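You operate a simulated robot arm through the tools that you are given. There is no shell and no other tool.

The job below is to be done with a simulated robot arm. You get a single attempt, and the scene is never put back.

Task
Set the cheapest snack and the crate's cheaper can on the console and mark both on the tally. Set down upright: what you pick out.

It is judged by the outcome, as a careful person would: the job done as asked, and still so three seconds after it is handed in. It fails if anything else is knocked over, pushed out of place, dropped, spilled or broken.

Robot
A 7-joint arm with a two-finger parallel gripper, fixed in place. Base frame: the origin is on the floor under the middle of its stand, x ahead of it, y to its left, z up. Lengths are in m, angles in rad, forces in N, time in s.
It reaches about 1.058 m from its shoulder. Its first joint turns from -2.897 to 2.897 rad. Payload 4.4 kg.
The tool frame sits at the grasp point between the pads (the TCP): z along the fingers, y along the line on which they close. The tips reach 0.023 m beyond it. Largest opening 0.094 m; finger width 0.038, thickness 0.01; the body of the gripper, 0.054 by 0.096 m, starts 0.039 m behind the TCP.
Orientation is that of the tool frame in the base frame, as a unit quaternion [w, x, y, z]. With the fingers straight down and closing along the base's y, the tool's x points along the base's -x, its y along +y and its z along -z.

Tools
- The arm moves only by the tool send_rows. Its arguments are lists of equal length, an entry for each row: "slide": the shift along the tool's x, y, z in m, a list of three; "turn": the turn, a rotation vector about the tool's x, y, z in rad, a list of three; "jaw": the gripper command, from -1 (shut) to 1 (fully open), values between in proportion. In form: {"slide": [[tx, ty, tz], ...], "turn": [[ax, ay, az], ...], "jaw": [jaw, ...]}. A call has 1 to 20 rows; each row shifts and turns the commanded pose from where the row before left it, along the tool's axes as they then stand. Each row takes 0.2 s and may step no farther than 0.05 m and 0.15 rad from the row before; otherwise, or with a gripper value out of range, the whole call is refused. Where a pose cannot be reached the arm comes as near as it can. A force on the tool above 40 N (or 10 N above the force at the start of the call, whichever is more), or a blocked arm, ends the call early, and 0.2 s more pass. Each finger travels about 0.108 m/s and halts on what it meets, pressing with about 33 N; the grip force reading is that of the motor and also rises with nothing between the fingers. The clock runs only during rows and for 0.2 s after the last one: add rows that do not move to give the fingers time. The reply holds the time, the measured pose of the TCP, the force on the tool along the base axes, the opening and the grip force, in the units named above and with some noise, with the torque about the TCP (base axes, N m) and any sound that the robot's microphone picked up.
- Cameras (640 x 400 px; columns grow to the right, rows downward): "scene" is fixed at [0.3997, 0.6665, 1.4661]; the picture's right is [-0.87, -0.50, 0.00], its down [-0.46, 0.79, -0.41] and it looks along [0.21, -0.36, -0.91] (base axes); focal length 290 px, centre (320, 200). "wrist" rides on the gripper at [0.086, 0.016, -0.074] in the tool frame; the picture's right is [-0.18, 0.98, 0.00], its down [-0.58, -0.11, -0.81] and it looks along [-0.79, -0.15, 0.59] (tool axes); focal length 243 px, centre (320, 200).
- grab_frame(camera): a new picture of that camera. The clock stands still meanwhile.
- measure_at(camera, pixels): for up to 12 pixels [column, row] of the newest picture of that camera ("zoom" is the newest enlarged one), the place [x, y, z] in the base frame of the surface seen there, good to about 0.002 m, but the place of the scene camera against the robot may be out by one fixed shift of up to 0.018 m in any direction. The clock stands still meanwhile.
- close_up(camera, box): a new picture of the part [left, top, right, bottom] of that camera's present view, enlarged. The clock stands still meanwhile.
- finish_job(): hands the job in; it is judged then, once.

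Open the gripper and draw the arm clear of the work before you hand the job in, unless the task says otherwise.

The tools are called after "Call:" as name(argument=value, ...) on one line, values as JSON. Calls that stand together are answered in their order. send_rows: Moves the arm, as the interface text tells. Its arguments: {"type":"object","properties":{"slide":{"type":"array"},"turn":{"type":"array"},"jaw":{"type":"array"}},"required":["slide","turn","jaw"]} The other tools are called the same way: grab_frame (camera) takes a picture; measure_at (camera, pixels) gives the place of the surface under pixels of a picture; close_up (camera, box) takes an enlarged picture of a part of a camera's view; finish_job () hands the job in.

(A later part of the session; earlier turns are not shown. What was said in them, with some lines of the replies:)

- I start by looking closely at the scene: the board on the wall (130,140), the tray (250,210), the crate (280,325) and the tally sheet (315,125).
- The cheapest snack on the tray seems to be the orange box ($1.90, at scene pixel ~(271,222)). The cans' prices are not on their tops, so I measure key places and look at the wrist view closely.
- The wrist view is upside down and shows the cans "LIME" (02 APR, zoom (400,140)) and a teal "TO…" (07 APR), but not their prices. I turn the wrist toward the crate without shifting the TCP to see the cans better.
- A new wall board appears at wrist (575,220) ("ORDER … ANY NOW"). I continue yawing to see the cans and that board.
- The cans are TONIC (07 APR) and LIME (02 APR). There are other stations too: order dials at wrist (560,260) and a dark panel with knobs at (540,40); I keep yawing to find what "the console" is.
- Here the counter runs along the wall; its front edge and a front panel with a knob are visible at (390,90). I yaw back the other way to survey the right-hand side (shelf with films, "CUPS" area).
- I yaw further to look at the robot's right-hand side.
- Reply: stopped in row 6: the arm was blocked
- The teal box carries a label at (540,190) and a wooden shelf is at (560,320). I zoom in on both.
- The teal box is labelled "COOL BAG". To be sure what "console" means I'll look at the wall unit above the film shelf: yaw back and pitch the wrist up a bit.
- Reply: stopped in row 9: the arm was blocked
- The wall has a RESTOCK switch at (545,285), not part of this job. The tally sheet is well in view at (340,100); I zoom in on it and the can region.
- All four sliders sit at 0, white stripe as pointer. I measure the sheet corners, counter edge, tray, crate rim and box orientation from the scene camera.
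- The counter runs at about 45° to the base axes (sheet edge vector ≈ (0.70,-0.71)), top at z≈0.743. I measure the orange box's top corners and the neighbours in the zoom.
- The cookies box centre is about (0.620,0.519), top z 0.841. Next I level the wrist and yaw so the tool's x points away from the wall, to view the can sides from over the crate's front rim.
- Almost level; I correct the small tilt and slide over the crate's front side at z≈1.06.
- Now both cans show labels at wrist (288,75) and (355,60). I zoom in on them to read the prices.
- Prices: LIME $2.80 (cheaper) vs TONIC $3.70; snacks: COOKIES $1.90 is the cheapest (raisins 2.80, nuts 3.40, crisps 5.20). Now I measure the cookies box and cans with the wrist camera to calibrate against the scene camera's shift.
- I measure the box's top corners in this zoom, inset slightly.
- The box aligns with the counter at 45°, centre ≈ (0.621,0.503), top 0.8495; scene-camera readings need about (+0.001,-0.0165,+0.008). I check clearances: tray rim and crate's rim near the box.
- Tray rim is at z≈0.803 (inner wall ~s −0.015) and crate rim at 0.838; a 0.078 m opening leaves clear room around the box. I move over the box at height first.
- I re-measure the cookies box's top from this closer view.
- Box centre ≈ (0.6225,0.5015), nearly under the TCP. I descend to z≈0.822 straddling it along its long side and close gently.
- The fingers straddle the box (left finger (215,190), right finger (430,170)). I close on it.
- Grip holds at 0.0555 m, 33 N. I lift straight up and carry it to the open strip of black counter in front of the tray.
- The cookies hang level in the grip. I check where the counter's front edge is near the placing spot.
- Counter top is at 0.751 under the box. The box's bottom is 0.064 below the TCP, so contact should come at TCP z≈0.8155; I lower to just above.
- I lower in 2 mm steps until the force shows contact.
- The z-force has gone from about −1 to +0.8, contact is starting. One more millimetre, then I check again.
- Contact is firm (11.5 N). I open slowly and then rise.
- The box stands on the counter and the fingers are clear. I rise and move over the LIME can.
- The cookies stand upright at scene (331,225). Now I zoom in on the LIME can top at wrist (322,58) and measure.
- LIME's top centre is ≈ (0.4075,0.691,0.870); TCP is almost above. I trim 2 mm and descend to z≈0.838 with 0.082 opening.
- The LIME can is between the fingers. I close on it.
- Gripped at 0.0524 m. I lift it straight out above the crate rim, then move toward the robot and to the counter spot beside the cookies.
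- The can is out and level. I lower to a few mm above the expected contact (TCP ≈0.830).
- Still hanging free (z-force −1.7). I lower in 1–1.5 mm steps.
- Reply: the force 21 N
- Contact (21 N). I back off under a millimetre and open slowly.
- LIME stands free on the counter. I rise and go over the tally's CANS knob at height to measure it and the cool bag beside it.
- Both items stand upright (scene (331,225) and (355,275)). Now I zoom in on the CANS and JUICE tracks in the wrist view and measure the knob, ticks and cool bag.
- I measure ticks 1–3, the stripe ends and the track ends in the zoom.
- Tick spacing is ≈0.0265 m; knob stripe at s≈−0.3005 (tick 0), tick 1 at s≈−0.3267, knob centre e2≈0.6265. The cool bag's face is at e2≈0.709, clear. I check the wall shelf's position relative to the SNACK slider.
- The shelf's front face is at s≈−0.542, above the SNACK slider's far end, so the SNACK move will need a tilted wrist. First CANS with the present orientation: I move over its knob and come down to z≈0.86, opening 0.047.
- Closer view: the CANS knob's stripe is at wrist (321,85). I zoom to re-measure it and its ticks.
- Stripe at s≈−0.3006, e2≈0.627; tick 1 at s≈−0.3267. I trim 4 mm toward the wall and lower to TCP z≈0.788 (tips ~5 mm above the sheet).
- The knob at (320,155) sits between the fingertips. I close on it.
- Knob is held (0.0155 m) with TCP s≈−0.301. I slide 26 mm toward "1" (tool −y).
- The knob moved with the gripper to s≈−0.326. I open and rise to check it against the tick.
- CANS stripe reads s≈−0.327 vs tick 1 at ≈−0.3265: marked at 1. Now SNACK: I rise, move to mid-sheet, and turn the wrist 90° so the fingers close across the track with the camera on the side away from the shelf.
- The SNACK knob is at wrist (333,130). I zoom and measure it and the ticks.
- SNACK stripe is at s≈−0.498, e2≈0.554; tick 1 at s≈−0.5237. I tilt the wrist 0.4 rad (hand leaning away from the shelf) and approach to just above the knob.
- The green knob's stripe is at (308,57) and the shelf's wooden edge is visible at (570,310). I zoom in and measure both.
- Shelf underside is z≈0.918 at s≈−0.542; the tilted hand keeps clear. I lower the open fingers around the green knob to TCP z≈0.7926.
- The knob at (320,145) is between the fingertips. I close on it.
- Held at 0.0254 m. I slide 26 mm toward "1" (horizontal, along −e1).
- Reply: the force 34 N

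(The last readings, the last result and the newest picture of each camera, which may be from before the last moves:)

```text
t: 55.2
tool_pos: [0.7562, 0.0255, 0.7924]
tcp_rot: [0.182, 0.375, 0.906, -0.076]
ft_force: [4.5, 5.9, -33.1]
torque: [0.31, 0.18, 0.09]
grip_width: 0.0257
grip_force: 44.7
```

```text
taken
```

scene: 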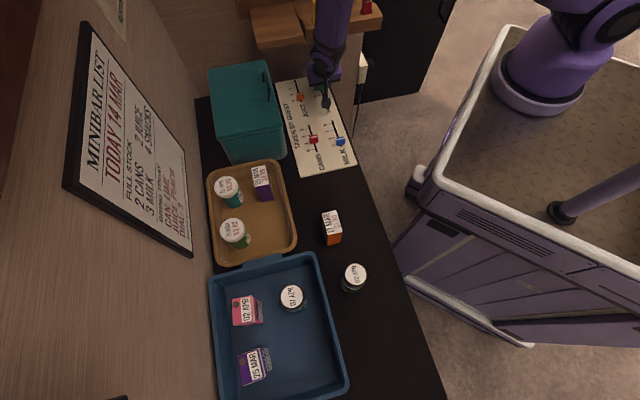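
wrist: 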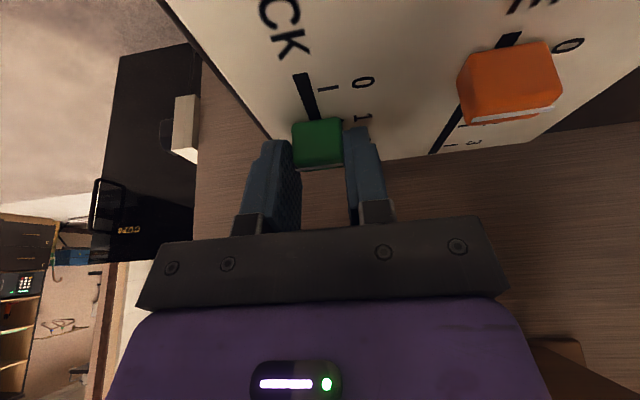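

The knob moved to about s≈−0.524. There is a −33 N vertical pull, so I open the fingers without moving, then back out along the tool axis.

Call:
send_rows(slide=[[0, 0, 0], [0, 0, 0], [0, 0, 0]], turn=[[0, 0, 0], [0, 0, 0], [0, 0, 0]], jaw=[-0.4, -0.1, 0])

Call:
grab_frame(camera="wrist")

```text
t: 56.0
tool_pos: [0.7571, 0.0251, 0.7941]
tcp_rot: [0.183, 0.375, 0.906, -0.076]
ft_force: [-0.5, -0.1, -1.0]
torque: [-0.02, 0.04, 0.01]
grip_width: 0.0467
grip_force: 0.2
```

```text
taken
```

wrist: 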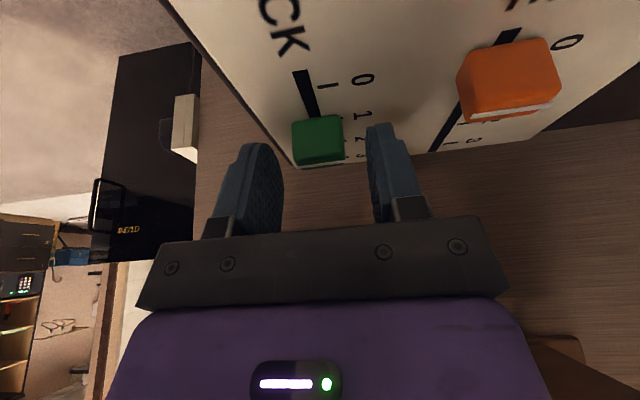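

Released (grip force 0). I back out along the finger axis, away from the shelf, and check the SNACK reading.

Call:
send_rows(slide=[[0, 0, -0.03], [0, 0, -0.04], [0, 0, -0.04], [0.02, 0, -0.03], [0, 0, 0]], turn=[[0, 0, 0], [0, 0, 0], [0, 0, 0], [0, 0, 0], [0, 0, 0]], jaw=[0, 0, 0, 0, 0])

Call:
grab_frame(camera="wrist")

Call:
close_up(camera="wrist", box=[240, 0, 420, 130])

```text
t: 57.2
tool_pos: [0.7051, 0.0761, 0.9155]
tcp_rot: [0.184, 0.376, 0.905, -0.076]
ft_force: [0.1, -0.3, 0.5]
torque: [0.0, 0.03, 0.02]
grip_width: 0.0471
grip_force: 0.0
```

```text
taken
```

wrist: 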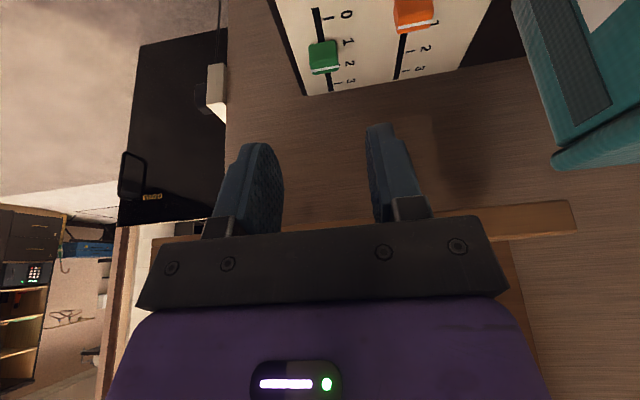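

```text
3.08 times, centred on (330, 65) of wrist
```

zoom: 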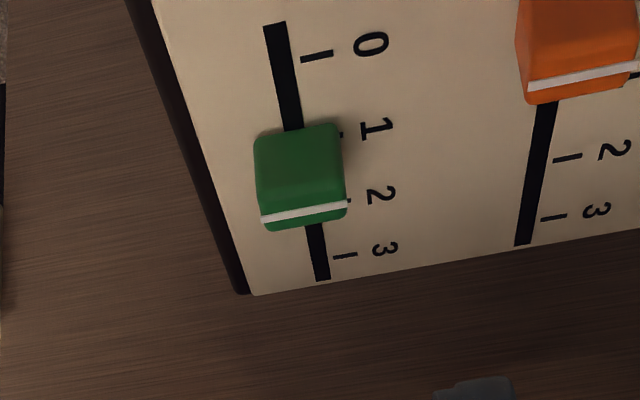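

Call:
measure_at(camera="zoom", pixels=[[272, 216], [305, 211], [338, 207], [318, 56], [341, 134], [348, 202], [345, 256], [568, 158], [553, 217], [540, 84], [580, 78], [620, 71]])

Call:
close_up(camera="scene", box=[260, 60, 370, 190])

```text
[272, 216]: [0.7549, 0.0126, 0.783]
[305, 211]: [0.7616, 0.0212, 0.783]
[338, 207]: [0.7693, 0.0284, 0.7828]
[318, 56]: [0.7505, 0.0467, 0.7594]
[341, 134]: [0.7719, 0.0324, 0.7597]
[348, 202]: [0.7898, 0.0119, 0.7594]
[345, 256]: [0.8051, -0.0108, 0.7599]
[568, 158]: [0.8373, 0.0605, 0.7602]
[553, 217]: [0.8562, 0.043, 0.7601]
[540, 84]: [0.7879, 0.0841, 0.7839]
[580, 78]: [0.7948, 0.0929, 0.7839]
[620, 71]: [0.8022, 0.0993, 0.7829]
```

```text
3.08 times, centred on (315, 125) of scene
```

zoom: 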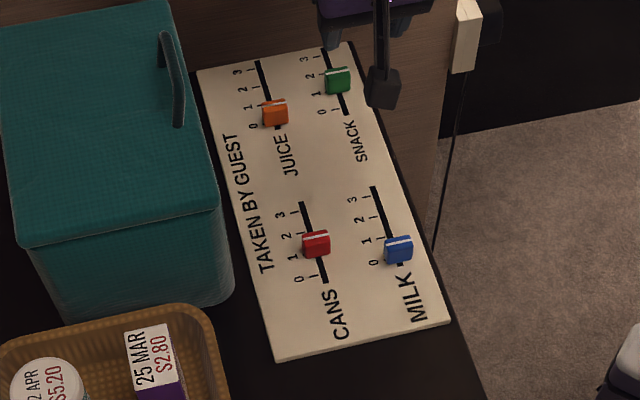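

SNACK stripe s≈−0.524 vs tick 1 ≈−0.5238, and JUICE/MILK unchanged; in the scene zoom CANS (316,238) and SNACK (337,75) read 1. I now draw the arm back clear of the work and level it.

Call:
send_rows(slide=[[0.0248, -0.0183, -0.0268], [0.0248, -0.0183, -0.0268], [0.0248, -0.0183, -0.0268], [0.0248, -0.0183, -0.0268], [0.0248, -0.0183, -0.0268], [0.0248, -0.0183, -0.0268], [0.0248, -0.0183, -0.0268], [0, 0, 0], [0, 0, 0], [0, 0, 0], [0, 0, 0]], turn=[[0, 0, 0], [0, 0, 0], [0, 0, 0], [0, 0, 0], [0, 0, 0], [0, 0, 0], [0, 0, 0], [0, 0.1333, 0], [0, 0.1333, 0], [0, 0.1334, 0], [0, 0, 0]], jaw=[0, 0, 0.2, 0.4, 0.6, 0.8, 1, 1, 1, 1, 1])

Call:
grab_frame(camera="scene")

Call:
grab_frame(camera="wrist")

```text
t: 58.7
tool_pos: [0.5269, 0.0867, 1.015]
tcp_rot: [0.173, 0.483, 0.853, -0.095]
ft_force: [-0.7, 0.3, 0.0]
torque: [0.0, 0.0, -0.01]
grip_width: 0.0941
grip_force: 0.1
out of reach, approached as far as the arm can: row 7
stopped in row 7: the arm was blocked; the commanded pose is now the measured one
```

```text
taken
```

scene: 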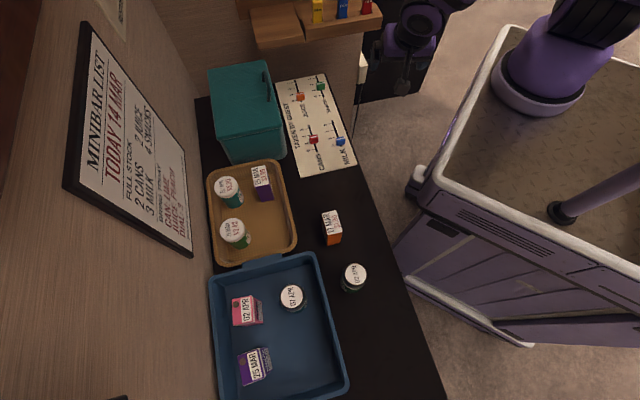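

```text
taken
```

wrist: 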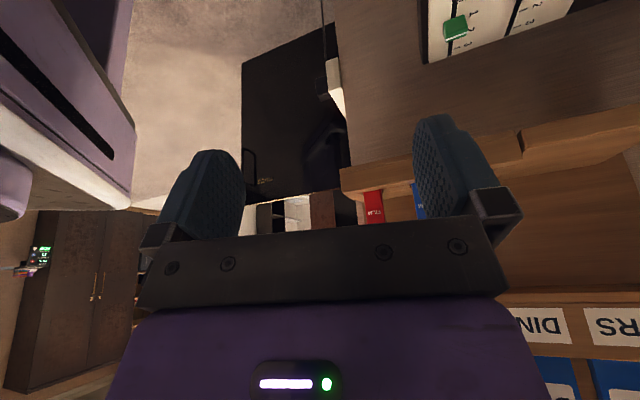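

The arm is now off the counter with open gripper (TCP at (0.527,0.087,1.015), no contact force). The wall unit above the film shelf has labels at (545,325); I zoom in to be sure it isn't "the console".

Call:
close_up(camera="wrist", box=[480, 280, 640, 400])

Call:
close_up(camera="scene", box=[230, 0, 390, 60])

Call:
close_up(camera="scene", box=[300, 190, 390, 310])

```text
3.33 times, centred on (560, 340) of wrist
```

zoom: 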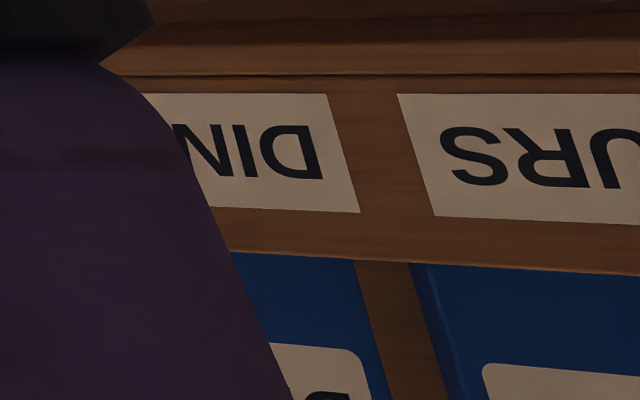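

```text
4.00 times, centred on (310, 30) of scene
```

zoom: 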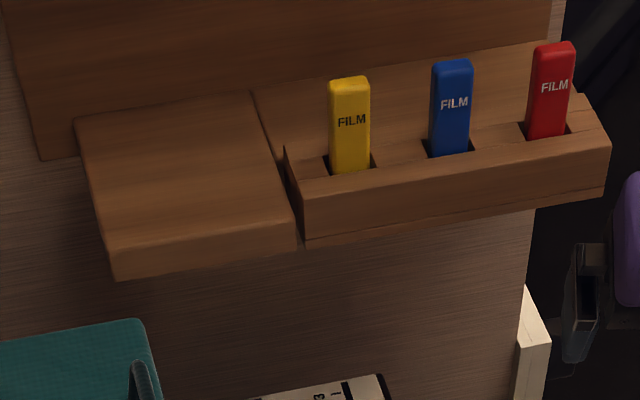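

```text
3.33 times, centred on (345, 250) of scene
```

zoom: 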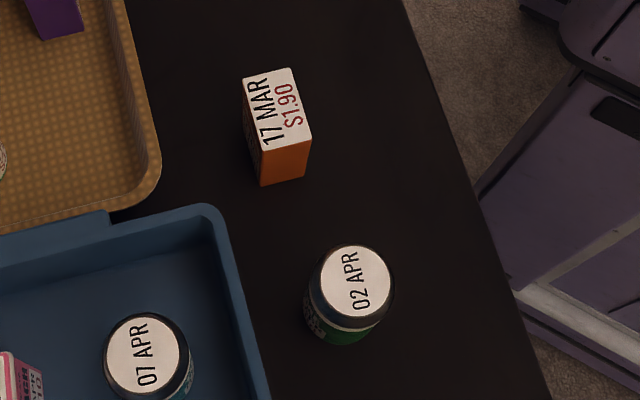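

The wall unit is a card rack with a ledge ("THURS", "DIN…"), so the black furniture top carrying the minibar is the console. Both items stand upright on it; I do a short no-motion check that the arm is stable.

Call:
send_rows(slide=[[0, 0, 0], [0, 0, 0], [0, 0, 0]], turn=[[0, 0, 0], [0, 0, 0], [0, 0, 0]], jaw=[1, 1, 1])

Call:
grab_frame(camera="scene")

```text
t: 59.5
tool_pos: [0.5256, 0.0863, 1.0147]
tcp_rot: [0.173, 0.483, 0.853, -0.095]
ft_force: [-0.4, -0.9, -0.5]
torque: [0.01, 0.03, 0.04]
grip_width: 0.0939
grip_force: 0.1
```

```text
taken
```

scene: 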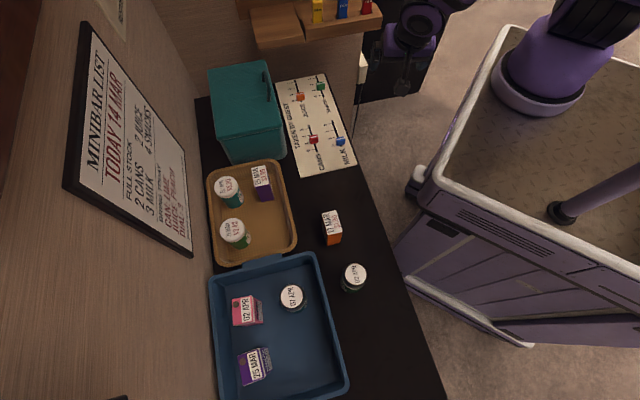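

Everything is stable: cookies at (331,227) and the LIME can at (355,277) stand upright on the console, CANS and SNACK read 1, other items are unmoved, and the open gripper is clear. I hand the job in.

Call:
finish_job()

```text
The job is handed in.
```

The job is handed in: the cookies and the LIME can stand upright on the console, and CANS and SNACK both read 1 on the tally.

- **Cheapest snack:** the cookies at $1.90. The raisins are $2.80, the nuts $3.40 and the crisps $5.20.
- **Cheaper can in the crate:** LIME at $2.80; TONIC is $3.70.
- **Tally:** both knobs sit within about 1 mm of the 1 mark. JUICE and MILK still read 0.
- **The console:** nothing in view was labelled "console". I took it to be the black-topped counter holding the minibar, and set both items in the open strip in front of the tray and crate.

Nothing else was moved or knocked over that I could see in the last picture. The gripper is open and off the counter. A joint limit stopped the arm slightly short of where I meant to park it.
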